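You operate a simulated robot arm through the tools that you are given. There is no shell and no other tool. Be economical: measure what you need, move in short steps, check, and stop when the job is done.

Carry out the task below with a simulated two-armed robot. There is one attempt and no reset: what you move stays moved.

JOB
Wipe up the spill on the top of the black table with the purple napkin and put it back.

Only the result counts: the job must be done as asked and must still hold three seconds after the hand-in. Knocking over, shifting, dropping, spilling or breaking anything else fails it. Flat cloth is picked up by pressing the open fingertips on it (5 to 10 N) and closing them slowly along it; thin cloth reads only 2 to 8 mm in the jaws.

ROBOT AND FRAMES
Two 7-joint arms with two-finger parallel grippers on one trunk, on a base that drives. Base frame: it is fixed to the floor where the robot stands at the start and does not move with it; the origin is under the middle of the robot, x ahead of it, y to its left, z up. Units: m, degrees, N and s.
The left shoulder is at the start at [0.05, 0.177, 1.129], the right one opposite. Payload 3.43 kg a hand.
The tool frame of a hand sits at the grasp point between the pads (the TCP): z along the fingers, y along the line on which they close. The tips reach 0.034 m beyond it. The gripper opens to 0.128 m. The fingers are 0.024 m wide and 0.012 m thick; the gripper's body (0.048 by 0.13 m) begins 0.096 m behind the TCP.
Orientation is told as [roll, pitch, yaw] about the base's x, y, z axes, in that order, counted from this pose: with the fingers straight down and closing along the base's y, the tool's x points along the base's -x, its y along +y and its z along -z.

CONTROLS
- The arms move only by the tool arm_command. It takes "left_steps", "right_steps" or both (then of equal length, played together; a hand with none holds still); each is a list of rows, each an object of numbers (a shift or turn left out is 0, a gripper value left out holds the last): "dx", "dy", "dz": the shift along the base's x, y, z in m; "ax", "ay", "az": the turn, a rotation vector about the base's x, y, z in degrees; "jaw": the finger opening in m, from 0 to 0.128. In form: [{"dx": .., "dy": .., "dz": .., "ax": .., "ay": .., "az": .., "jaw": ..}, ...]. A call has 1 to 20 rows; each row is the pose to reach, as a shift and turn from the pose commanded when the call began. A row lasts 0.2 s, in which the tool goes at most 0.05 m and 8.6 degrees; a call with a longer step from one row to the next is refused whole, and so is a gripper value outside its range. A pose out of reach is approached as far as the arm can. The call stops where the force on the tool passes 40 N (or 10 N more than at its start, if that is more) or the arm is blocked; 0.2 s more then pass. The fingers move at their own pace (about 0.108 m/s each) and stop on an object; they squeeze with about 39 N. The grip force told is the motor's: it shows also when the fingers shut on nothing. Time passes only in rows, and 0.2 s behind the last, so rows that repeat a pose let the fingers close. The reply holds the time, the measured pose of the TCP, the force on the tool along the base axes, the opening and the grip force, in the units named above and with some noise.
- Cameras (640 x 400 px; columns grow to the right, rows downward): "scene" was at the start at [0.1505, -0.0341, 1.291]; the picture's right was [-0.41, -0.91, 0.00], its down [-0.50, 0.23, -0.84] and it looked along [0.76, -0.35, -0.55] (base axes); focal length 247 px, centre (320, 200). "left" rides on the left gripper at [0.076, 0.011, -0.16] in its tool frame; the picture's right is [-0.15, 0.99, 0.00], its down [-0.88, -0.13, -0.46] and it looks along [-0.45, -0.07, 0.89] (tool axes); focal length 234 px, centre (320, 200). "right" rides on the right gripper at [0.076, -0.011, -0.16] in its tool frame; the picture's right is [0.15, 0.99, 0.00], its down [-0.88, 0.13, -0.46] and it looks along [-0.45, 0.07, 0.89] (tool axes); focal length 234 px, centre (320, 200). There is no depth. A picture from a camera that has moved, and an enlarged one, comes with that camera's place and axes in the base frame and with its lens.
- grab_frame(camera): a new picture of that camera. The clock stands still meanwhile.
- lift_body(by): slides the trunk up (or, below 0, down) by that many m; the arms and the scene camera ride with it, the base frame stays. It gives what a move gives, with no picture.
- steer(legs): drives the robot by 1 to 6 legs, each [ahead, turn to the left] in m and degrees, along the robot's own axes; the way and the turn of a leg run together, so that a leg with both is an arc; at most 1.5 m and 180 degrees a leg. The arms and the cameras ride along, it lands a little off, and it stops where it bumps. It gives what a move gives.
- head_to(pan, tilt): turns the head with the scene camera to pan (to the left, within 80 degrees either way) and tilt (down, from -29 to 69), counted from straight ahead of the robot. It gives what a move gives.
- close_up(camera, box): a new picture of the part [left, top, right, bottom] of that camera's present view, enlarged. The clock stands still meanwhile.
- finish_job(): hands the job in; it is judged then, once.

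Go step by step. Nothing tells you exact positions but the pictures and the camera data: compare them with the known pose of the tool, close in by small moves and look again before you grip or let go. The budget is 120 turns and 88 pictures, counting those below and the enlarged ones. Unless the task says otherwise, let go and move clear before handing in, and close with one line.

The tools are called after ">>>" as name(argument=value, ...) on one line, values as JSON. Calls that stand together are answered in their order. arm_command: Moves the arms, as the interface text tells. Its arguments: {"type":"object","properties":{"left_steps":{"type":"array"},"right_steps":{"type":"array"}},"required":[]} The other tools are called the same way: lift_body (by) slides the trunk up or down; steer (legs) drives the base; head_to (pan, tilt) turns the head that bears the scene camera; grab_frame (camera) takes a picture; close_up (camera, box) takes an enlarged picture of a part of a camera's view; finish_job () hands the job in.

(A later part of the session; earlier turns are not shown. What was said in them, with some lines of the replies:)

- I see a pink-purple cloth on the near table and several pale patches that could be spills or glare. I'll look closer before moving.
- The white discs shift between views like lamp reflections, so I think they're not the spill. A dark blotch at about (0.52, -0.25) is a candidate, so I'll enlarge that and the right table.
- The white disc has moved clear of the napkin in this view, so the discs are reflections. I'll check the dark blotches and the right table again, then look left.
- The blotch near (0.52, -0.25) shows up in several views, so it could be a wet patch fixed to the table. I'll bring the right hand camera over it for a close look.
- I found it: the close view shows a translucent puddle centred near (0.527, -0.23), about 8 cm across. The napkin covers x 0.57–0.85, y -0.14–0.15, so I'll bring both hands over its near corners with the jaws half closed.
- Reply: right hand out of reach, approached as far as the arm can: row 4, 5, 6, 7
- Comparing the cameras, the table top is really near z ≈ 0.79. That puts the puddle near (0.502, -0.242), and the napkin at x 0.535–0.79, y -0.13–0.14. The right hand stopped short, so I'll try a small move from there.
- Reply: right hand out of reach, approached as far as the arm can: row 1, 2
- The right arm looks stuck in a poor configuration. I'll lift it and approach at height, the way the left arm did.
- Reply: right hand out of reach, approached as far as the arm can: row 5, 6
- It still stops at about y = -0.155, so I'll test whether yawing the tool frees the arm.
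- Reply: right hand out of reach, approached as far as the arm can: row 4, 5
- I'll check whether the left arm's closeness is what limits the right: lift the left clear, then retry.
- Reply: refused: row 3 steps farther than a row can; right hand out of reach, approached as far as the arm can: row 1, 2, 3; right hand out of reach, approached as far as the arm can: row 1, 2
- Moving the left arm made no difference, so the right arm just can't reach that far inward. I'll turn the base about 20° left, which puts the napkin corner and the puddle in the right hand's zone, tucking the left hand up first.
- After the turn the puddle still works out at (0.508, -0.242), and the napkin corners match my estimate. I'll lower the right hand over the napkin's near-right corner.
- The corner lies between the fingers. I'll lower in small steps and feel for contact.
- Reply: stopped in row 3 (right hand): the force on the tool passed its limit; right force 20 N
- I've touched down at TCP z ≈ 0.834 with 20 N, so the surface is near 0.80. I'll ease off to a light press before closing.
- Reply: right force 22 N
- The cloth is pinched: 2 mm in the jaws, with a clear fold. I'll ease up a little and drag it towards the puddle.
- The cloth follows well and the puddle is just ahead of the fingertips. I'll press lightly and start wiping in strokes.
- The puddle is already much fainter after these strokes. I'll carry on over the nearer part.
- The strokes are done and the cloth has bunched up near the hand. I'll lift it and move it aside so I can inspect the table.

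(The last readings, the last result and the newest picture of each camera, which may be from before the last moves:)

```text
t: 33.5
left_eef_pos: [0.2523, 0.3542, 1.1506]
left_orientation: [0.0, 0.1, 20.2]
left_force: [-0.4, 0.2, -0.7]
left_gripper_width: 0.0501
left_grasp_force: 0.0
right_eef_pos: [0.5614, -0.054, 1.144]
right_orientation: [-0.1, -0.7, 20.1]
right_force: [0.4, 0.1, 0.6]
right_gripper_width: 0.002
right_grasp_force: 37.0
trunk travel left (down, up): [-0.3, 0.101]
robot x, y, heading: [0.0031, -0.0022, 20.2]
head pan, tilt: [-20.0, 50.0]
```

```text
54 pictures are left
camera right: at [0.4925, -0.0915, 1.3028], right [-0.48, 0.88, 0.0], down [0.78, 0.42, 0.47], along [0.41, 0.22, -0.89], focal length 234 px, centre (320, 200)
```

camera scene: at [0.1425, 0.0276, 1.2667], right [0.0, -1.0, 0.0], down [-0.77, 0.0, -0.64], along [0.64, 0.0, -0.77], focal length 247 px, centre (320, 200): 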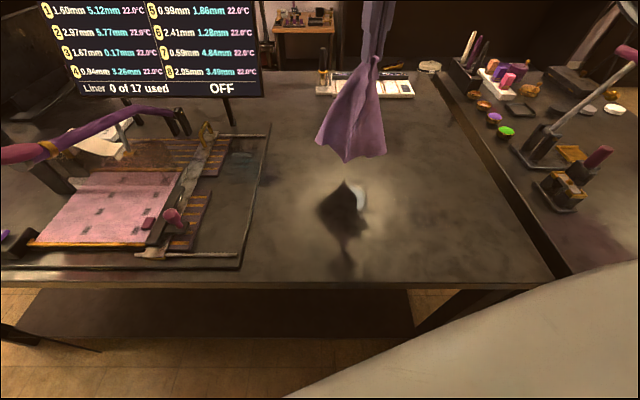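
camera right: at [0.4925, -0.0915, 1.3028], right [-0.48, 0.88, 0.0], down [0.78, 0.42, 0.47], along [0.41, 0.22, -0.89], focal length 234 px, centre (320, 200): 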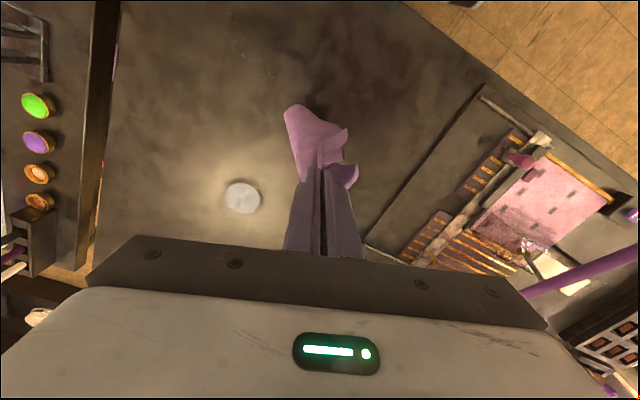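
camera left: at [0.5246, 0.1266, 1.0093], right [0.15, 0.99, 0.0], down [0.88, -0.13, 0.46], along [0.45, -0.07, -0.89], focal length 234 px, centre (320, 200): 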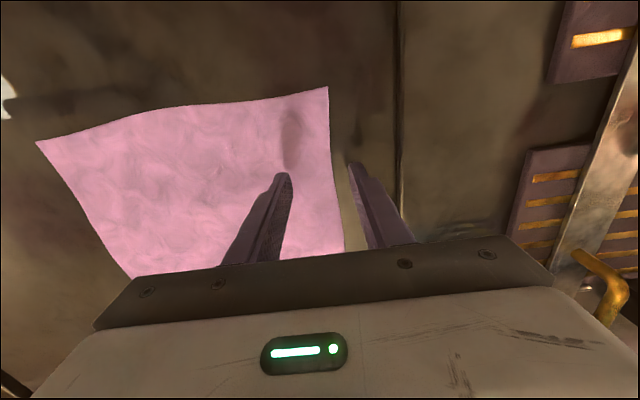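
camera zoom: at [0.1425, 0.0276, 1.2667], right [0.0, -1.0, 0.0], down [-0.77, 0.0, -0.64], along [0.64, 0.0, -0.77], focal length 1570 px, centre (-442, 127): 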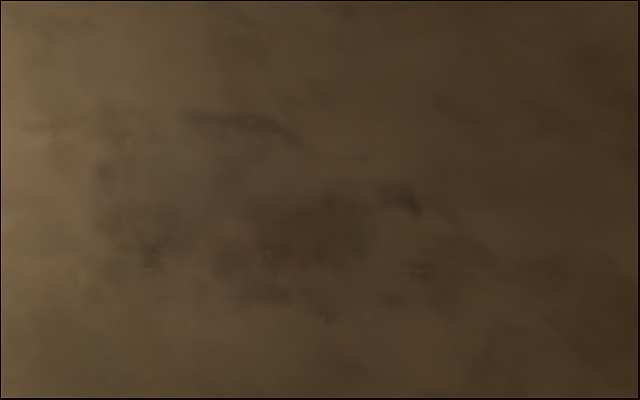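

Faint residue is left over x 0.445–0.545, y -0.30 to -0.17. I'll lower the hanging cloth onto it as a crumpled pad and scrub again.

>>> arm_command(right_steps=[{"dx": -0.015, "dy": -0.04}, {"dx": -0.03, "dy": -0.08}, {"dx": -0.045, "dy": -0.12}, {"dx": -0.06, "dy": -0.16}, {"dx": -0.066, "dy": -0.186}, {"dx": -0.066, "dy": -0.186, "dz": -0.04}, {"dx": -0.066, "dy": -0.186, "dz": -0.08}, {"dx": -0.066, "dy": -0.186, "dz": -0.12}, {"dx": -0.066, "dy": -0.186, "dz": -0.16}, {"dx": -0.066, "dy": -0.186, "dz": -0.2}, {"dx": -0.066, "dy": -0.186, "dz": -0.23}, {"dx": -0.066, "dy": -0.186, "dz": -0.26}, {"dx": -0.066, "dy": -0.186, "dz": -0.28}, {"dx": -0.066, "dy": -0.186, "dz": -0.29}, {"dx": -0.066, "dy": -0.186, "dz": -0.297}])

>>> grab_frame(camera="right")

>>> grab_frame(camera="scene")

```text
t: 36.6
left_eef_pos: [0.253, 0.3537, 1.1501]
left_orientation: [0.1, 0.0, 20.2]
left_force: [-0.2, 0.3, -0.4]
left_gripper_width: 0.05
left_grasp_force: 0.1
right_eef_pos: [0.496, -0.2391, 0.8484]
right_orientation: [0.0, -0.6, 20.1]
right_force: [-0.6, -0.4, 0.4]
right_gripper_width: 0.0019
right_grasp_force: 37.1
trunk travel left (down, up): [-0.3, 0.101]
robot x, y, heading: [-0.001, -0.0027, 20.1]
head pan, tilt: [-20.0, 50.0]
```

```text
53 pictures are left
camera right: at [0.4274, -0.2771, 1.0073], right [-0.48, 0.88, 0.0], down [0.78, 0.42, 0.47], along [0.41, 0.22, -0.89], focal length 234 px, centre (320, 200)
```

right: 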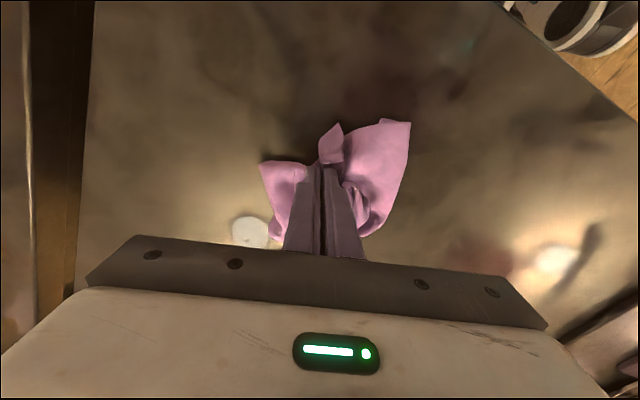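

```text
52 pictures are left
camera scene: at [0.1422, 0.0268, 1.2668], right [0.0, -1.0, 0.0], down [-0.77, 0.0, -0.64], along [0.64, 0.0, -0.77], focal length 247 px, centre (320, 200)
```

scene: 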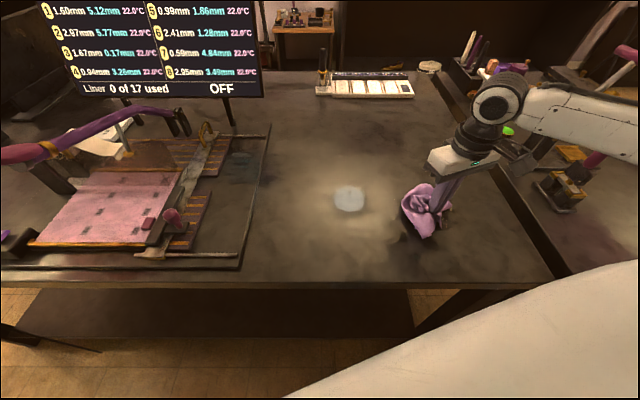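

The cloth makes a good crumpled pad. I'll press down gently and scrub the residue area in strokes.

>>> arm_command(right_steps=[{"dz": -0.009}, {"dz": -0.013}, {"dx": 0.03, "dz": -0.0145}, {"dx": 0.045, "dy": 0.0, "dz": -0.0145}, {"dx": 0.045, "dy": 0.04, "dz": -0.0145}, {"dx": 0.025, "dy": 0.06, "dz": -0.0145}, {"dx": 0.025, "dy": 0.02, "dz": -0.0145}, {"dx": 0.025, "dy": -0.02, "dz": -0.0145}, {"dx": 0.025, "dy": -0.06, "dz": -0.0145}, {"dx": 0.0, "dy": -0.06, "dz": -0.0145}, {"dx": 0.0, "dy": -0.02, "dz": -0.0145}, {"dx": 0.0, "dy": 0.02, "dz": -0.0145}, {"dx": 0.0, "dy": 0.06, "dz": -0.0145}, {"dx": -0.025, "dy": 0.06, "dz": -0.0155}, {"dx": -0.025, "dy": 0.02, "dz": -0.0155}, {"dx": -0.025, "dy": -0.02, "dz": -0.0155}, {"dx": -0.025, "dy": -0.06, "dz": -0.0155}])

```text
t: 39.8
left_eef_pos: [0.2517, 0.3522, 1.149]
left_orientation: [0.0, -0.2, 20.2]
left_force: [-0.1, 0.1, 0.6]
left_gripper_width: 0.0498
left_grasp_force: 0.0
right_eef_pos: [0.4722, -0.1892, 0.8383]
right_orientation: [0.8, -1.7, 20.4]
right_force: [-3.5, -1.3, 19.8]
right_gripper_width: 0.0018
right_grasp_force: 36.9
trunk travel left (down, up): [-0.3, 0.101]
robot x, y, heading: [0.0026, 0.0007, 20.2]
head pan, tilt: [-20.0, 50.0]
stopped in row 15 (right hand): the force on the tool passed its limit (the readings are from after the stop); the commanded pose is now the measured one
```

A thick fold pushed the force over its limit. I'll ease up and finish the nearer strokes more lightly.

>>> arm_command(right_steps=[{"dz": 0.003}, {"dy": -0.03, "dz": 0.001}, {"dy": -0.06, "dz": 0.001}, {"dy": -0.09, "dz": 0.001}, {"dy": -0.11, "dz": 0.001}, {"dx": -0.02, "dy": -0.11, "dz": 0.001}, {"dx": -0.02, "dy": -0.08, "dz": 0.001}, {"dx": -0.02, "dy": -0.05, "dz": 0.001}, {"dx": -0.02, "dy": -0.02, "dz": 0.001}, {"dx": 0.01, "dy": -0.02, "dz": 0.001}, {"dx": 0.01, "dy": -0.06, "dz": 0.001}, {"dx": 0.01, "dy": -0.1, "dz": 0.001}, {"dx": 0.04, "dy": -0.1, "dz": 0.001}, {"dx": 0.04, "dy": -0.06, "dz": 0.001}, {"dx": 0.04, "dy": -0.02, "dz": 0.001}, {"dx": 0.04, "dy": 0.02, "dz": 0.001}])

```text
t: 43.2
left_eef_pos: [0.252, 0.354, 1.1495]
left_orientation: [0.0, 0.0, 20.2]
left_force: [-0.4, 0.2, -1.3]
left_gripper_width: 0.0501
left_grasp_force: 0.1
right_eef_pos: [0.5128, -0.167, 0.8374]
right_orientation: [0.6, -1.6, 20.1]
right_force: [0.5, -3.8, 20.3]
right_gripper_width: 0.0021
right_grasp_force: 36.6
trunk travel left (down, up): [-0.3, 0.101]
robot x, y, heading: [-0.0019, -0.0014, 20.0]
head pan, tilt: [-20.0, 50.0]
```

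Now I'll lift it away towards the napkin's own place and look at the table.

>>> arm_command(right_steps=[{"dz": 0.03}, {"dz": 0.07}, {"dz": 0.11}, {"dz": 0.15}, {"dz": 0.19}, {"dz": 0.23}, {"dx": 0.01, "dy": 0.02, "dz": 0.26}, {"dx": 0.02, "dy": 0.04, "dz": 0.29}, {"dx": 0.03, "dy": 0.08, "dz": 0.31}, {"dx": 0.05, "dy": 0.12, "dz": 0.31}])

>>> grab_frame(camera="scene")

>>> close_up(camera="scene", box=[390, 180, 490, 243])

```text
t: 45.4
left_eef_pos: [0.2543, 0.3539, 1.1485]
left_orientation: [0.1, 0.2, 20.2]
left_force: [0.0, 0.7, -0.3]
left_gripper_width: 0.05
left_grasp_force: 0.1
right_eef_pos: [0.564, -0.0495, 1.1472]
right_orientation: [0.6, -1.4, 20.2]
right_force: [0.2, 0.0, -1.0]
right_gripper_width: 0.002
right_grasp_force: 36.4
trunk travel left (down, up): [-0.3, 0.101]
robot x, y, heading: [0.0021, -0.0017, 20.2]
head pan, tilt: [-20.0, 50.0]
```

```text
51 pictures are left
camera scene: at [0.1427, 0.0279, 1.2667], right [0.0, -1.0, 0.0], down [-0.77, 0.0, -0.64], along [0.64, 0.0, -0.77], focal length 247 px, centre (320, 200)
```

scene: 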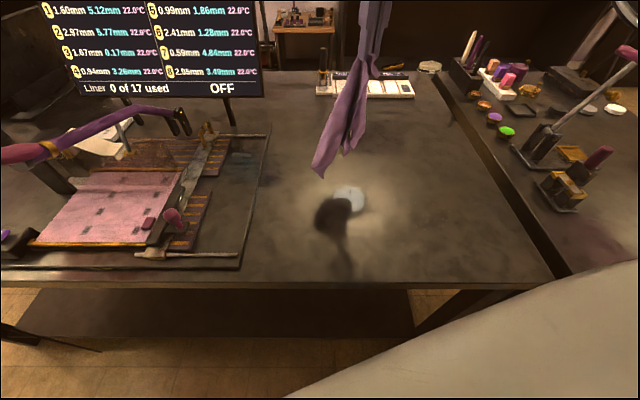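

```text
6.35 times, centred on (440, 212) of scene
camera zoom: at [0.1427, 0.0279, 1.2667], right [0.0, -1.0, 0.0], down [-0.77, 0.0, -0.64], along [0.64, 0.0, -0.77], focal length 1570 px, centre (-442, 127)
```

zoom: 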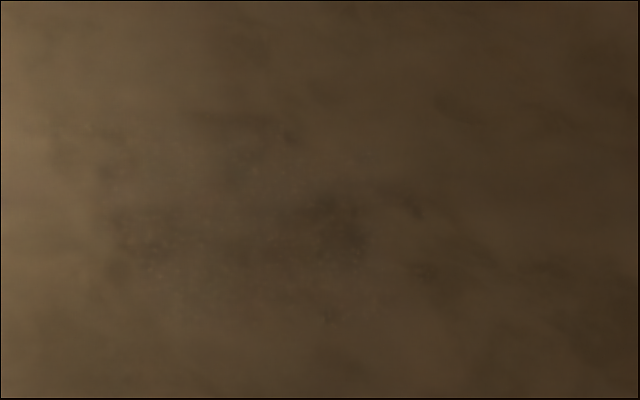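

It's much cleaner, but some specks remain. I'll scrub once more with denser strokes over the same area.

>>> arm_command(right_steps=[{"dx": -0.015, "dy": -0.04}, {"dx": -0.03, "dy": -0.08}, {"dx": -0.045, "dy": -0.12}, {"dx": -0.06, "dy": -0.16}, {"dx": -0.066, "dy": -0.19}, {"dx": -0.066, "dy": -0.19, "dz": -0.04}, {"dx": -0.066, "dy": -0.19, "dz": -0.08}, {"dx": -0.066, "dy": -0.19, "dz": -0.12}, {"dx": -0.066, "dy": -0.19, "dz": -0.16}, {"dx": -0.066, "dy": -0.19, "dz": -0.2}, {"dx": -0.066, "dy": -0.19, "dz": -0.23}, {"dx": -0.066, "dy": -0.19, "dz": -0.26}, {"dx": -0.066, "dy": -0.19, "dz": -0.28}, {"dx": -0.066, "dy": -0.19, "dz": -0.295}, {"dx": -0.066, "dy": -0.19, "dz": -0.305}])

>>> arm_command(right_steps=[{"dz": -0.003}, {"dx": 0.02, "dy": 0.0, "dz": -0.004}, {"dx": 0.04, "dy": 0.0, "dz": -0.004}, {"dx": 0.04, "dy": -0.03, "dz": -0.004}, {"dx": 0.02, "dy": -0.06, "dz": -0.004}, {"dx": 0.02, "dy": -0.03, "dz": -0.004}, {"dx": 0.02, "dy": 0.0, "dz": -0.004}, {"dx": 0.02, "dy": 0.03, "dz": -0.004}, {"dx": 0.02, "dy": 0.06, "dz": -0.004}, {"dx": 0.005, "dy": 0.06, "dz": -0.004}, {"dx": 0.005, "dy": 0.03, "dz": -0.004}, {"dx": 0.005, "dy": 0.0, "dz": -0.004}, {"dx": 0.005, "dy": -0.03, "dz": -0.004}, {"dx": 0.005, "dy": -0.06, "dz": -0.004}, {"dx": -0.01, "dy": -0.06, "dz": -0.004}, {"dx": -0.01, "dy": -0.03, "dz": -0.004}, {"dx": -0.01, "dy": 0.0, "dz": -0.004}, {"dx": -0.01, "dy": 0.03, "dz": -0.004}, {"dx": -0.01, "dy": 0.06, "dz": -0.004}])

```text
t: 48.6
left_eef_pos: [0.2538, 0.3523, 1.1497]
left_orientation: [0.0, 0.0, 20.2]
left_force: [0.9, -0.2, -0.3]
left_gripper_width: 0.0498
left_grasp_force: 0.1
right_eef_pos: [0.4968, -0.2396, 0.8425]
right_orientation: [0.7, -1.5, 20.2]
right_force: [-0.2, 0.4, 1.7]
right_gripper_width: 0.0019
right_grasp_force: 36.9
trunk travel left (down, up): [-0.3, 0.101]
robot x, y, heading: [0.0018, -0.0006, 20.2]
head pan, tilt: [-20.0, 50.0]
```

```text
t: 52.6
left_eef_pos: [0.2523, 0.3537, 1.1486]
left_orientation: [0.0, 0.0, 20.2]
left_force: [0.4, -0.3, -0.1]
left_gripper_width: 0.05
left_grasp_force: 0.1
right_eef_pos: [0.4857, -0.1766, 0.8376]
right_orientation: [0.5, -1.2, 20.3]
right_force: [-1.0, -0.5, 3.0]
right_gripper_width: 0.0019
right_grasp_force: 36.7
trunk travel left (down, up): [-0.3, 0.101]
robot x, y, heading: [0.0023, -0.0043, 20.3]
head pan, tilt: [-20.0, 50.0]
```

>>> arm_command(right_steps=[{"dx": -0.015, "dz": -0.001}, {"dx": -0.015, "dy": -0.03, "dz": -0.001}, {"dx": -0.015, "dy": -0.06, "dz": -0.001}, {"dx": -0.015, "dy": -0.09, "dz": -0.001}, {"dx": -0.015, "dy": -0.12, "dz": -0.001}, {"dx": -0.03, "dy": -0.12, "dz": -0.001}, {"dx": -0.03, "dy": -0.09, "dz": -0.001}, {"dx": -0.03, "dy": -0.06, "dz": -0.001}, {"dx": -0.03, "dy": -0.03, "dz": -0.001}, {"dx": -0.03, "dy": 0.0, "dz": -0.001}, {"dx": 0.0, "dy": 0.0, "dz": -0.001}, {"dx": 0.0, "dy": -0.04, "dz": -0.001}, {"dx": 0.0, "dy": -0.08, "dz": -0.001}, {"dx": 0.0, "dy": -0.12, "dz": -0.001}, {"dx": 0.03, "dy": -0.11, "dz": -0.001}, {"dx": 0.05, "dy": -0.08, "dz": -0.001}, {"dx": 0.05, "dy": -0.04, "dz": -0.001}])

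>>> arm_command(right_steps=[{"dz": 0.03}, {"dz": 0.07}, {"dz": 0.11}, {"dz": 0.15}, {"dz": 0.19}, {"dz": 0.23}, {"dx": 0.01, "dy": 0.02, "dz": 0.26}, {"dx": 0.01, "dy": 0.04, "dz": 0.29}, {"dx": 0.02, "dy": 0.08, "dz": 0.31}, {"dx": 0.03, "dy": 0.12, "dz": 0.31}, {"dx": 0.03, "dy": 0.16, "dz": 0.31}])

>>> grab_frame(camera="scene")

>>> close_up(camera="scene", box=[390, 180, 490, 243])

```text
t: 56.2
left_eef_pos: [0.2521, 0.3533, 1.1497]
left_orientation: [0.0, 0.0, 20.1]
left_force: [0.5, -0.7, 0.2]
left_gripper_width: 0.0503
left_grasp_force: 0.0
right_eef_pos: [0.5367, -0.2186, 0.8377]
right_orientation: [0.4, -1.7, 20.2]
right_force: [0.4, -5.7, 24.8]
right_gripper_width: 0.0019
right_grasp_force: 36.6
trunk travel left (down, up): [-0.3, 0.101]
robot x, y, heading: [0.0, 0.0043, 20.3]
head pan, tilt: [-20.0, 50.0]
```

```text
t: 58.6
left_eef_pos: [0.253, 0.3543, 1.1492]
left_orientation: [-0.1, 0.1, 20.2]
left_force: [-0.7, 1.1, 0.2]
left_gripper_width: 0.05
left_grasp_force: 0.0
right_eef_pos: [0.5682, -0.0599, 1.1456]
right_orientation: [0.6, -1.3, 20.2]
right_force: [-0.6, 0.1, -0.8]
right_gripper_width: 0.0022
right_grasp_force: 36.6
trunk travel left (down, up): [-0.3, 0.101]
robot x, y, heading: [-0.0045, 0.0022, 20.1]
head pan, tilt: [-20.0, 50.0]
```

```text
49 pictures are left
camera scene: at [0.1423, 0.0279, 1.2668], right [0.0, -1.0, 0.0], down [-0.77, 0.0, -0.64], along [0.64, 0.0, -0.77], focal length 247 px, centre (320, 200)
```

scene: 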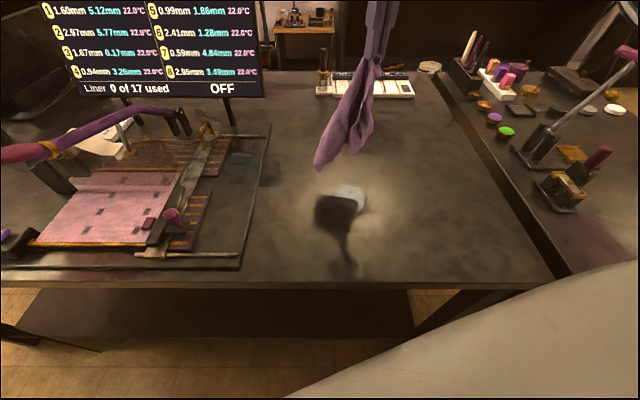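

```text
6.35 times, centred on (440, 212) of scene
camera zoom: at [0.1423, 0.0279, 1.2668], right [0.0, -1.0, 0.0], down [-0.77, 0.0, -0.64], along [0.64, 0.0, -0.77], focal length 1570 px, centre (-442, 127)
```

zoom: 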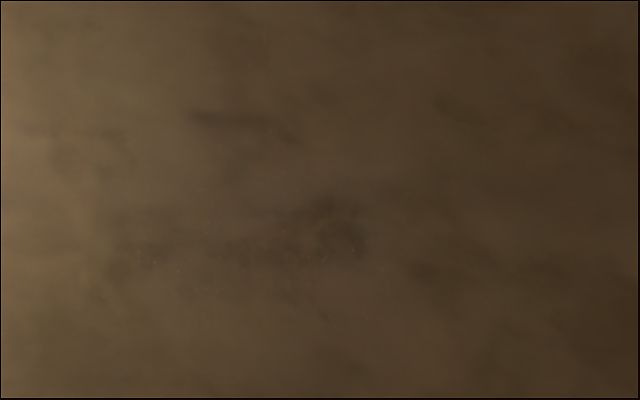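

Only faint specks are left near (0.485, -0.25). I'll make one more focused scrub there.

>>> arm_command(right_steps=[{"dx": -0.02, "dy": -0.04}, {"dx": -0.04, "dy": -0.08}, {"dx": -0.06, "dy": -0.12}, {"dx": -0.07, "dy": -0.16}, {"dx": -0.075, "dy": -0.185}, {"dx": -0.075, "dy": -0.185, "dz": -0.04}, {"dx": -0.075, "dy": -0.185, "dz": -0.08}, {"dx": -0.075, "dy": -0.185, "dz": -0.12}, {"dx": -0.075, "dy": -0.185, "dz": -0.16}, {"dx": -0.075, "dy": -0.185, "dz": -0.2}, {"dx": -0.075, "dy": -0.185, "dz": -0.23}, {"dx": -0.075, "dy": -0.185, "dz": -0.26}, {"dx": -0.075, "dy": -0.185, "dz": -0.28}, {"dx": -0.075, "dy": -0.185, "dz": -0.295}, {"dx": -0.075, "dy": -0.185, "dz": -0.303}])

>>> arm_command(right_steps=[{"dz": -0.004}, {"dx": 0.02, "dy": 0.02, "dz": -0.005}, {"dx": 0.03, "dy": 0.0, "dz": -0.005}, {"dx": 0.03, "dy": -0.03, "dz": -0.005}, {"dx": 0.01, "dy": -0.04, "dz": -0.005}, {"dx": 0.01, "dy": -0.02, "dz": -0.005}, {"dx": 0.01, "dy": 0.01, "dz": -0.005}, {"dx": 0.01, "dy": 0.04, "dz": -0.005}, {"dx": 0.01, "dy": 0.07, "dz": -0.005}, {"dx": -0.01, "dy": 0.07, "dz": -0.005}, {"dx": -0.01, "dy": 0.04, "dz": -0.005}, {"dx": -0.01, "dy": 0.01, "dz": -0.005}, {"dx": -0.01, "dy": -0.02, "dz": -0.005}, {"dx": -0.01, "dy": -0.04, "dz": -0.005}, {"dx": -0.03, "dy": -0.04, "dz": -0.005}, {"dx": -0.03, "dy": -0.02, "dz": -0.005}, {"dx": -0.03, "dy": 0.01, "dz": -0.005}, {"dx": -0.03, "dy": 0.04, "dz": -0.005}, {"dx": -0.03, "dy": 0.07, "dz": -0.005}])

>>> arm_command(right_steps=[{"dx": 0.02, "dy": -0.01}, {"dx": 0.03, "dy": -0.04}, {"dx": 0.03, "dy": -0.07}, {"dx": 0.05, "dy": -0.08}, {"dx": 0.05, "dy": -0.05}, {"dx": 0.05, "dy": -0.02}, {"dx": 0.05, "dy": -0.02, "dz": 0.04}, {"dx": 0.05, "dy": -0.02, "dz": 0.08}, {"dx": 0.05, "dy": -0.02, "dz": 0.12}, {"dx": 0.05, "dy": -0.02, "dz": 0.16}, {"dx": 0.05, "dy": -0.02, "dz": 0.2}, {"dx": 0.05, "dy": -0.02, "dz": 0.24}, {"dx": 0.06, "dy": 0.01, "dz": 0.27}, {"dx": 0.07, "dy": 0.04, "dz": 0.3}, {"dx": 0.08, "dy": 0.07, "dz": 0.31}, {"dx": 0.09, "dy": 0.1, "dz": 0.31}])

>>> close_up(camera="scene", box=[390, 180, 490, 243])

>>> grab_frame(camera="scene")

```text
t: 61.8
left_eef_pos: [0.253, 0.3532, 1.1492]
left_orientation: [0.0, 0.0, 20.1]
left_force: [0.6, 0.5, -0.5]
left_gripper_width: 0.0501
left_grasp_force: 0.0
right_eef_pos: [0.4914, -0.2435, 0.843]
right_orientation: [0.6, -1.4, 20.3]
right_force: [0.1, -0.2, 0.7]
right_gripper_width: 0.0019
right_grasp_force: 36.4
trunk travel left (down, up): [-0.3, 0.101]
robot x, y, heading: [0.0028, 0.0016, 20.0]
head pan, tilt: [-20.0, 50.0]
```

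```text
t: 65.8
left_eef_pos: [0.2523, 0.3524, 1.1495]
left_orientation: [0.0, 0.0, 20.2]
left_force: [0.5, -0.1, 0.3]
left_gripper_width: 0.05
left_grasp_force: 0.1
right_eef_pos: [0.4614, -0.1736, 0.839]
right_orientation: [0.6, -1.4, 20.3]
right_force: [-0.5, -1.0, 4.6]
right_gripper_width: 0.0018
right_grasp_force: 36.8
trunk travel left (down, up): [-0.3, 0.101]
robot x, y, heading: [0.0012, -0.0017, 19.9]
head pan, tilt: [-20.0, 50.0]
```

```text
t: 69.2
left_eef_pos: [0.2546, 0.3542, 1.1499]
left_orientation: [0.0, 0.0, 20.2]
left_force: [-0.3, 0.7, -0.8]
left_gripper_width: 0.0499
left_grasp_force: 0.1
right_eef_pos: [0.553, -0.0749, 1.1477]
right_orientation: [0.6, -1.4, 20.2]
right_force: [-1.3, 0.1, 0.3]
right_gripper_width: 0.0018
right_grasp_force: 36.5
trunk travel left (down, up): [-0.3, 0.101]
robot x, y, heading: [-0.0003, 0.0038, 20.2]
head pan, tilt: [-20.0, 50.0]
```

```text
6.35 times, centred on (440, 212) of scene
camera zoom: at [0.1425, 0.0277, 1.2667], right [0.0, -1.0, 0.0], down [-0.77, 0.0, -0.64], along [0.64, 0.0, -0.77], focal length 1570 px, centre (-442, 127)
```

zoom: 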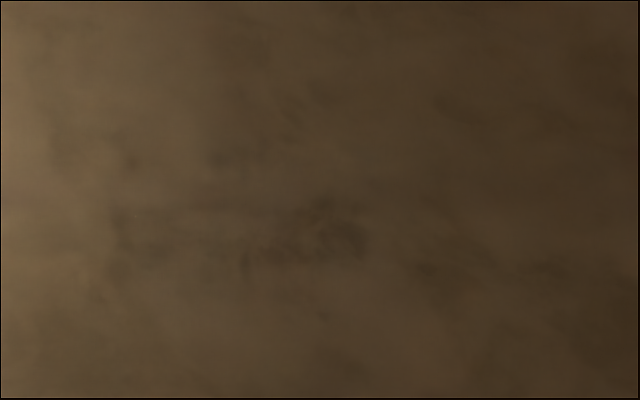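

```text
46 pictures are left
camera scene: at [0.1425, 0.0277, 1.2667], right [0.0, -1.0, 0.0], down [-0.77, 0.0, -0.64], along [0.64, 0.0, -0.77], focal length 247 px, centre (320, 200)
```

scene: 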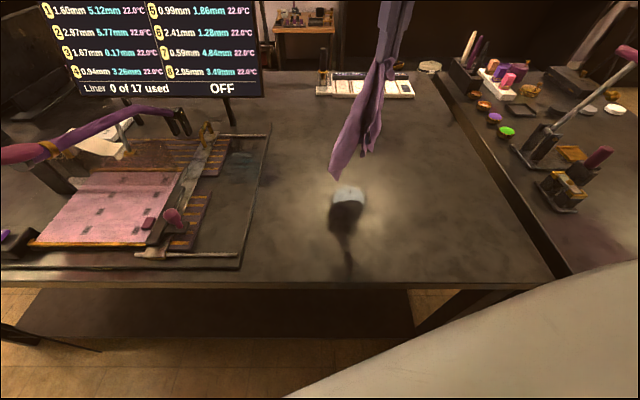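

The table now looks clean, with only its own texture left. To lay the napkin back I need more reach, so I'll turn 10° further left and edge 5 cm forward.

>>> steer(legs=[[0, 10], [0.05, 0]])

>>> head_to(pan=-30, tilt=50)

>>> arm_command(right_steps=[{"dx": 0.02, "dy": 0.012, "ax": 3.5, "ay": -6}, {"dx": 0.04, "dy": 0.024, "ax": 7, "ay": -12}, {"dx": 0.06, "dy": 0.036, "ax": 10.5, "ay": -18}, {"dx": 0.08, "dy": 0.048, "ax": 14, "ay": -24}, {"dx": 0.1, "dy": 0.06, "ax": 17.5, "ay": -30}, {"dx": 0.12, "dy": 0.072, "ax": 21, "ay": -36}, {"dx": 0.14, "dy": 0.08, "ax": 23, "ay": -40}])

>>> grab_frame(camera="scene")

```text
t: 70.8
left_eef_pos: [0.2305, 0.417, 1.1494]
left_orientation: [-0.1, 0.2, 30.5]
left_force: [0.7, -0.1, -0.1]
left_gripper_width: 0.0499
left_grasp_force: 0.1
right_eef_pos: [0.5994, 0.0473, 1.1469]
right_orientation: [0.6, -1.3, 30.4]
right_force: [0.1, 0.4, -1.0]
right_gripper_width: 0.0019
right_grasp_force: 36.6
trunk travel left (down, up): [-0.3, 0.101]
robot x, y, heading: [0.0399, 0.0263, 30.4]
head pan, tilt: [-20.0, 50.0]
```

```text
t: 71.5
left_eef_pos: [0.2301, 0.4168, 1.1492]
left_orientation: [0.0, 0.1, 30.3]
left_force: [0.1, 0.6, -0.3]
left_gripper_width: 0.0498
left_grasp_force: 0.0
right_eef_pos: [0.5992, 0.0459, 1.1478]
right_orientation: [0.6, -1.4, 30.4]
right_force: [-0.2, 0.5, -0.5]
right_gripper_width: 0.002
right_grasp_force: 36.4
trunk travel left (down, up): [-0.3, 0.101]
robot x, y, heading: [0.0418, 0.0275, 30.1]
head pan, tilt: [-30.0, 50.0]
```

```text
t: 73.1
left_eef_pos: [0.23, 0.417, 1.1495]
left_orientation: [0.0, -0.1, 30.4]
left_force: [0.4, -1.0, -0.9]
left_gripper_width: 0.0503
left_grasp_force: 0.1
right_eef_pos: [0.7414, 0.1281, 1.1469]
right_orientation: [0.0, -47.7, 30.6]
right_force: [0.9, 0.0, 0.2]
right_gripper_width: 0.0018
right_grasp_force: 37.0
trunk travel left (down, up): [-0.3, 0.101]
robot x, y, heading: [0.0453, 0.0216, 29.9]
head pan, tilt: [-30.0, 50.0]
```

```text
45 pictures are left
camera scene: at [0.1797, 0.0634, 1.2667], right [0.01, -1.0, 0.0], down [-0.77, 0.0, -0.64], along [0.64, 0.0, -0.77], focal length 247 px, centre (320, 200)
```

scene: 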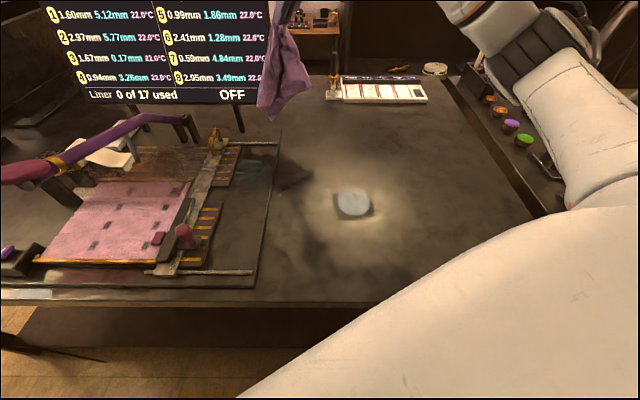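

The reach is fine with the hand tilted. I'll move out over the napkin's far-left corner spot and lower until the cloth's hanging tip touches.

>>> arm_command(right_steps=[{"dx": 0.03, "dy": 0.01}, {"dx": 0.06, "dy": 0.015}, {"dx": 0.06, "dy": 0.015, "dz": -0.02}, {"dx": 0.06, "dy": 0.015, "dz": -0.04}, {"dx": 0.06, "dy": 0.015, "dz": -0.05}, {"dx": 0.06, "dy": 0.015, "dz": -0.05}, {"dx": 0.06, "dy": 0.015, "dz": -0.05}])

>>> grab_frame(camera="scene")

```text
t: 74.7
left_eef_pos: [0.2305, 0.4175, 1.1495]
left_orientation: [0.0, -0.1, 30.2]
left_force: [-0.3, -0.2, 0.9]
left_gripper_width: 0.0498
left_grasp_force: 0.1
right_eef_pos: [0.7982, 0.1435, 1.0972]
right_orientation: [0.1, -47.5, 30.5]
right_force: [0.2, -0.2, -0.1]
right_gripper_width: 0.002
right_grasp_force: 36.8
trunk travel left (down, up): [-0.3, 0.101]
robot x, y, heading: [0.0409, 0.0225, 30.3]
head pan, tilt: [-30.0, 50.0]
```

```text
44 pictures are left
camera scene: at [0.1795, 0.0633, 1.2668], right [0.01, -1.0, 0.0], down [-0.77, 0.0, -0.64], along [0.64, 0.0, -0.77], focal length 247 px, centre (320, 200)
```

scene: 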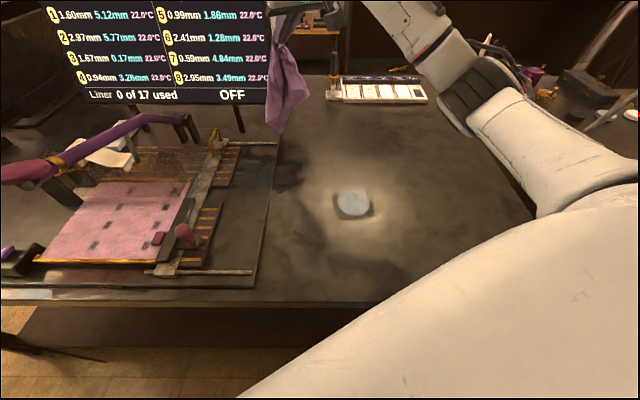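

The tip hangs about 5 cm above the table. I'll shift slightly right, lower until it touches, then lay the cloth back towards the near-right corner while straightening the hand.

>>> arm_command(right_steps=[{"dy": -0.03, "dz": -0.02}, {"dy": -0.03, "dz": -0.04}, {"dy": -0.03, "dz": -0.06}, {"dx": -0.01, "dy": -0.04, "dz": -0.075, "ax": -2, "ay": 3.5}, {"dx": -0.03, "dy": -0.055, "dz": -0.09, "ax": -4, "ay": 7}, {"dx": -0.05, "dy": -0.075, "dz": -0.11, "ax": -6, "ay": 10.5}, {"dx": -0.07, "dy": -0.095, "dz": -0.125, "ax": -8, "ay": 14}, {"dx": -0.09, "dy": -0.115, "dz": -0.145, "ax": -10, "ay": 17.5}, {"dx": -0.11, "dy": -0.13, "dz": -0.165, "ax": -12, "ay": 21}, {"dx": -0.13, "dy": -0.15, "dz": -0.185, "ax": -14, "ay": 24.5}, {"dx": -0.15, "dy": -0.165, "dz": -0.205, "ax": -16, "ay": 28}, {"dx": -0.17, "dy": -0.18, "dz": -0.22, "ax": -18, "ay": 31.5}, {"dx": -0.185, "dy": -0.195, "dz": -0.235, "ax": -20, "ay": 35}, {"dx": -0.2, "dy": -0.205, "dz": -0.242, "ax": -22, "ay": 38.5}, {"dx": -0.21, "dy": -0.215, "dz": -0.245, "ax": -23, "ay": 40}])

>>> grab_frame(camera="scene")

>>> grab_frame(camera="right")

```text
t: 77.9
left_eef_pos: [0.229, 0.4181, 1.1493]
left_orientation: [-0.1, 0.1, 30.3]
left_force: [-0.1, 0.0, 0.6]
left_gripper_width: 0.0499
left_grasp_force: 0.0
right_eef_pos: [0.5871, -0.0729, 0.8538]
right_orientation: [0.8, -1.3, 30.4]
right_force: [0.4, 1.4, 0.2]
right_gripper_width: 0.0021
right_grasp_force: 36.7
trunk travel left (down, up): [-0.3, 0.101]
robot x, y, heading: [0.0399, 0.0225, 30.5]
head pan, tilt: [-30.0, 50.0]
```

```text
43 pictures are left
camera scene: at [0.1794, 0.0632, 1.2668], right [0.01, -1.0, 0.0], down [-0.77, 0.0, -0.64], along [0.64, 0.0, -0.77], focal length 247 px, centre (320, 200)
```

scene: 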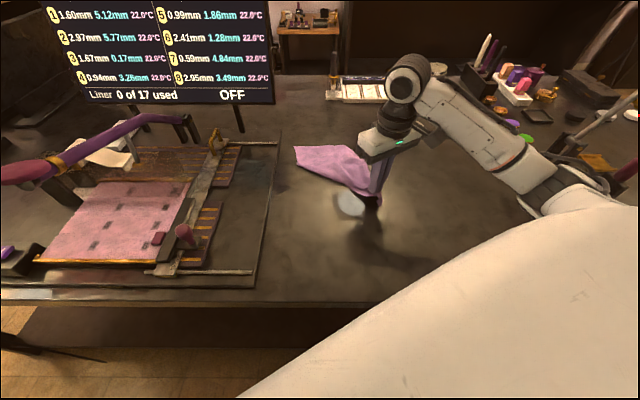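

```text
42 pictures are left
camera right: at [0.5255, -0.1244, 1.0111], right [-0.63, 0.78, 0.01], down [0.69, 0.55, 0.48], along [0.37, 0.31, -0.88], focal length 234 px, centre (320, 200)
```

right: 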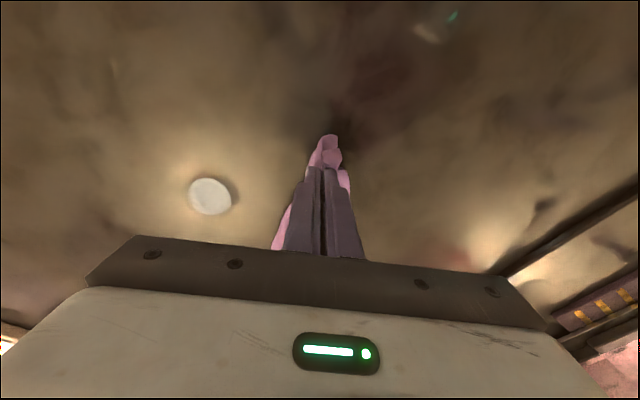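

The cloth is laid along its diagonal. I'll lower the last bit, open the jaws slowly, lift clear and look.

>>> arm_command(right_steps=[{"dz": -0.007}, {"dz": -0.012}, {"dz": -0.012, "jaw": 0.01}, {"dz": -0.012, "jaw": 0.025}, {"dz": -0.012, "jaw": 0.04}, {"dz": -0.005, "jaw": 0.05}, {"dz": 0.02}, {"dz": 0.06}, {"dz": 0.1}, {"dx": -0.02, "dy": -0.03, "dz": 0.13}, {"dx": -0.04, "dy": -0.06, "dz": 0.15}, {"dx": -0.06, "dy": -0.1, "dz": 0.17}, {"dx": -0.08, "dy": -0.13, "dz": 0.19}])

>>> grab_frame(camera="scene")

>>> grab_frame(camera="right")

```text
t: 80.7
left_eef_pos: [0.2282, 0.4168, 1.1511]
left_orientation: [0.0, 0.0, 30.3]
left_force: [-0.3, 0.1, -0.3]
left_gripper_width: 0.05
left_grasp_force: 0.1
right_eef_pos: [0.5084, -0.2012, 1.0424]
right_orientation: [0.8, -1.4, 30.5]
right_force: [-0.5, -0.3, 0.3]
right_gripper_width: 0.0501
right_grasp_force: 0.1
trunk travel left (down, up): [-0.3, 0.101]
robot x, y, heading: [0.043, 0.025, 30.2]
head pan, tilt: [-30.0, 50.0]
```

```text
41 pictures are left
camera scene: at [0.1787, 0.0633, 1.2669], right [0.01, -1.0, 0.0], down [-0.77, 0.0, -0.64], along [0.64, 0.0, -0.77], focal length 247 px, centre (320, 200)
```

scene: 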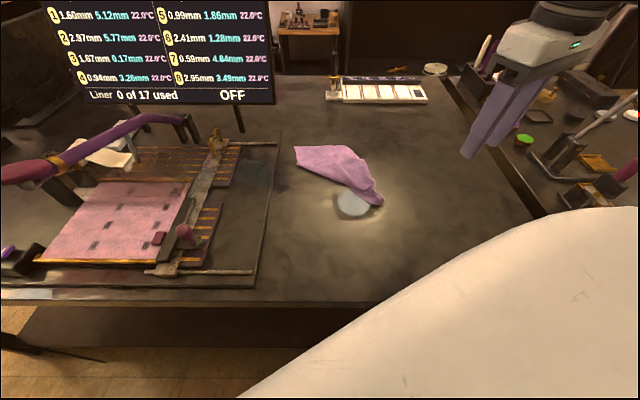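

```text
40 pictures are left
camera right: at [0.4454, -0.2536, 1.2005], right [-0.63, 0.78, 0.01], down [0.69, 0.55, 0.48], along [0.37, 0.31, -0.88], focal length 234 px, centre (320, 200)
```

right: 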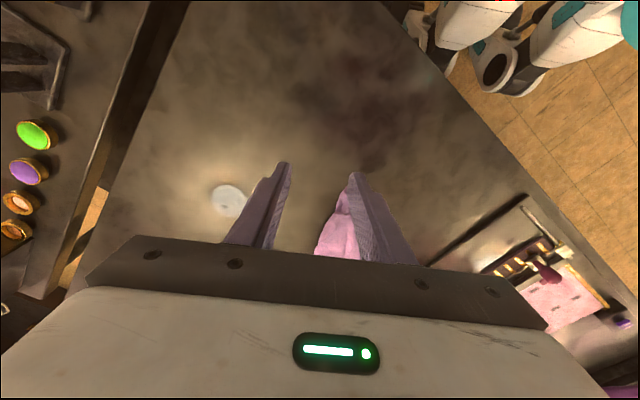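

The napkin is back, with its centroid about (0.69, 0.02) against (0.66, 0.00) originally, but it's folded into a strip. I'll look closely at it and inspect the wiped area with the right camera.

>>> close_up(camera="scene", box=[270, 130, 410, 220])

>>> arm_command(right_steps=[{"dx": -0.025, "dy": -0.025, "dz": -0.01}, {"dx": -0.05, "dy": -0.05, "dz": -0.02}, {"dx": -0.075, "dy": -0.075, "dz": -0.03}, {"dx": -0.1, "dy": -0.09, "dz": -0.05}, {"dx": -0.1, "dy": -0.1, "dz": -0.08}])

>>> grab_frame(camera="right")

```text
4.44 times, centred on (340, 175) of scene
camera zoom: at [0.1787, 0.0633, 1.2669], right [0.01, -1.0, 0.0], down [-0.77, 0.0, -0.64], along [0.64, 0.0, -0.77], focal length 1099 px, centre (231, 311)
```

zoom: 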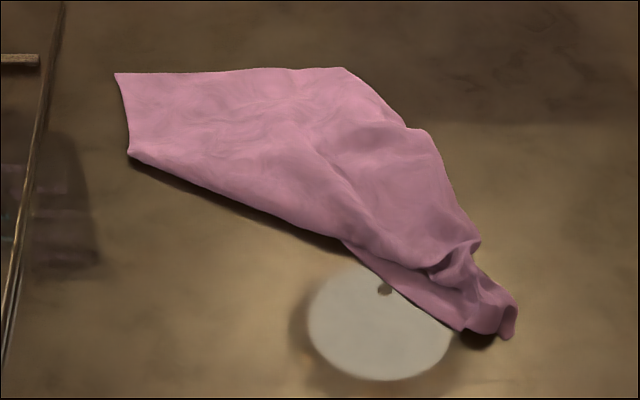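

```text
t: 81.9
left_eef_pos: [0.2292, 0.4175, 1.1495]
left_orientation: [0.0, 0.0, 30.4]
left_force: [0.7, -1.3, -0.6]
left_gripper_width: 0.05
left_grasp_force: 0.1
right_eef_pos: [0.4105, -0.3026, 0.962]
right_orientation: [0.7, -1.4, 30.5]
right_force: [0.5, -0.3, 0.1]
right_gripper_width: 0.0502
right_grasp_force: 0.0
trunk travel left (down, up): [-0.3, 0.101]
robot x, y, heading: [0.0421, 0.024, 30.3]
head pan, tilt: [-30.0, 50.0]
```

```text
38 pictures are left
camera right: at [0.3476, -0.3546, 1.1202], right [-0.63, 0.78, 0.01], down [0.69, 0.55, 0.48], along [0.37, 0.31, -0.88], focal length 234 px, centre (320, 200)
```

right: 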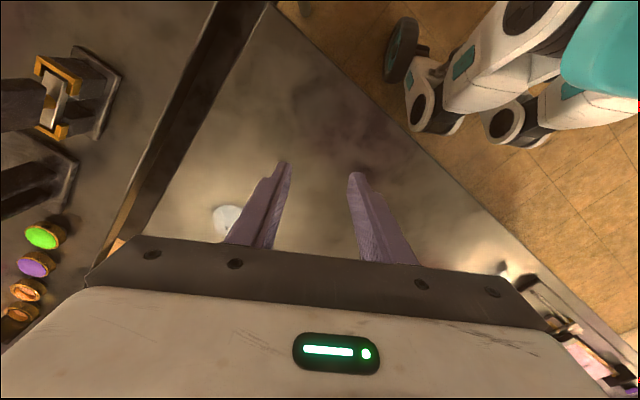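

>>> close_up(camera="right", box=[240, 130, 400, 240])

>>> close_up(camera="scene", box=[370, 180, 530, 290])

```text
3.64 times, centred on (320, 185) of right
camera zoom: at [0.3476, -0.3546, 1.1202], right [-0.63, 0.78, 0.01], down [0.69, 0.55, 0.48], along [0.37, 0.31, -0.88], focal length 852 px, centre (320, 254)
```

zoom: 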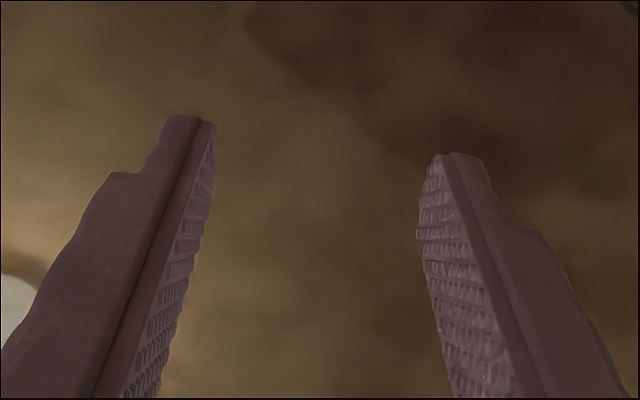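

```text
3.64 times, centred on (450, 235) of scene
camera zoom: at [0.1797, 0.0631, 1.2667], right [0.01, -1.0, 0.0], down [-0.77, 0.0, -0.64], along [0.64, 0.0, -0.77], focal length 899 px, centre (-153, 73)
```

zoom: 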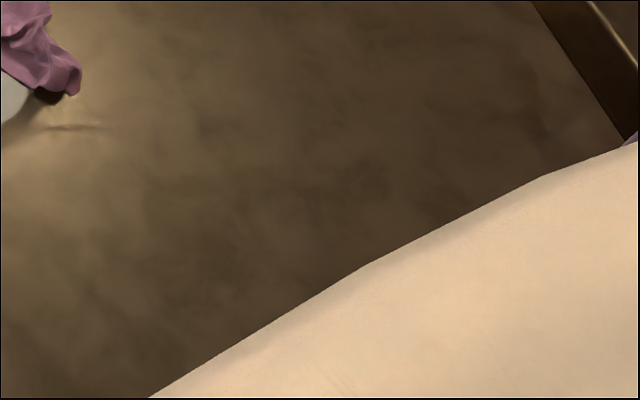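

The wiped area looks clean in both views. The napkin is back at its original spot, released and centred within about 3 cm, and the hands are clear, so I'm handing in.

>>> finish_job()

```text
The job is handed in.
```

I wiped the spill off the table with the purple napkin and put the napkin back within about 3 cm of where it was; it lies folded into a strip rather than flat as before.
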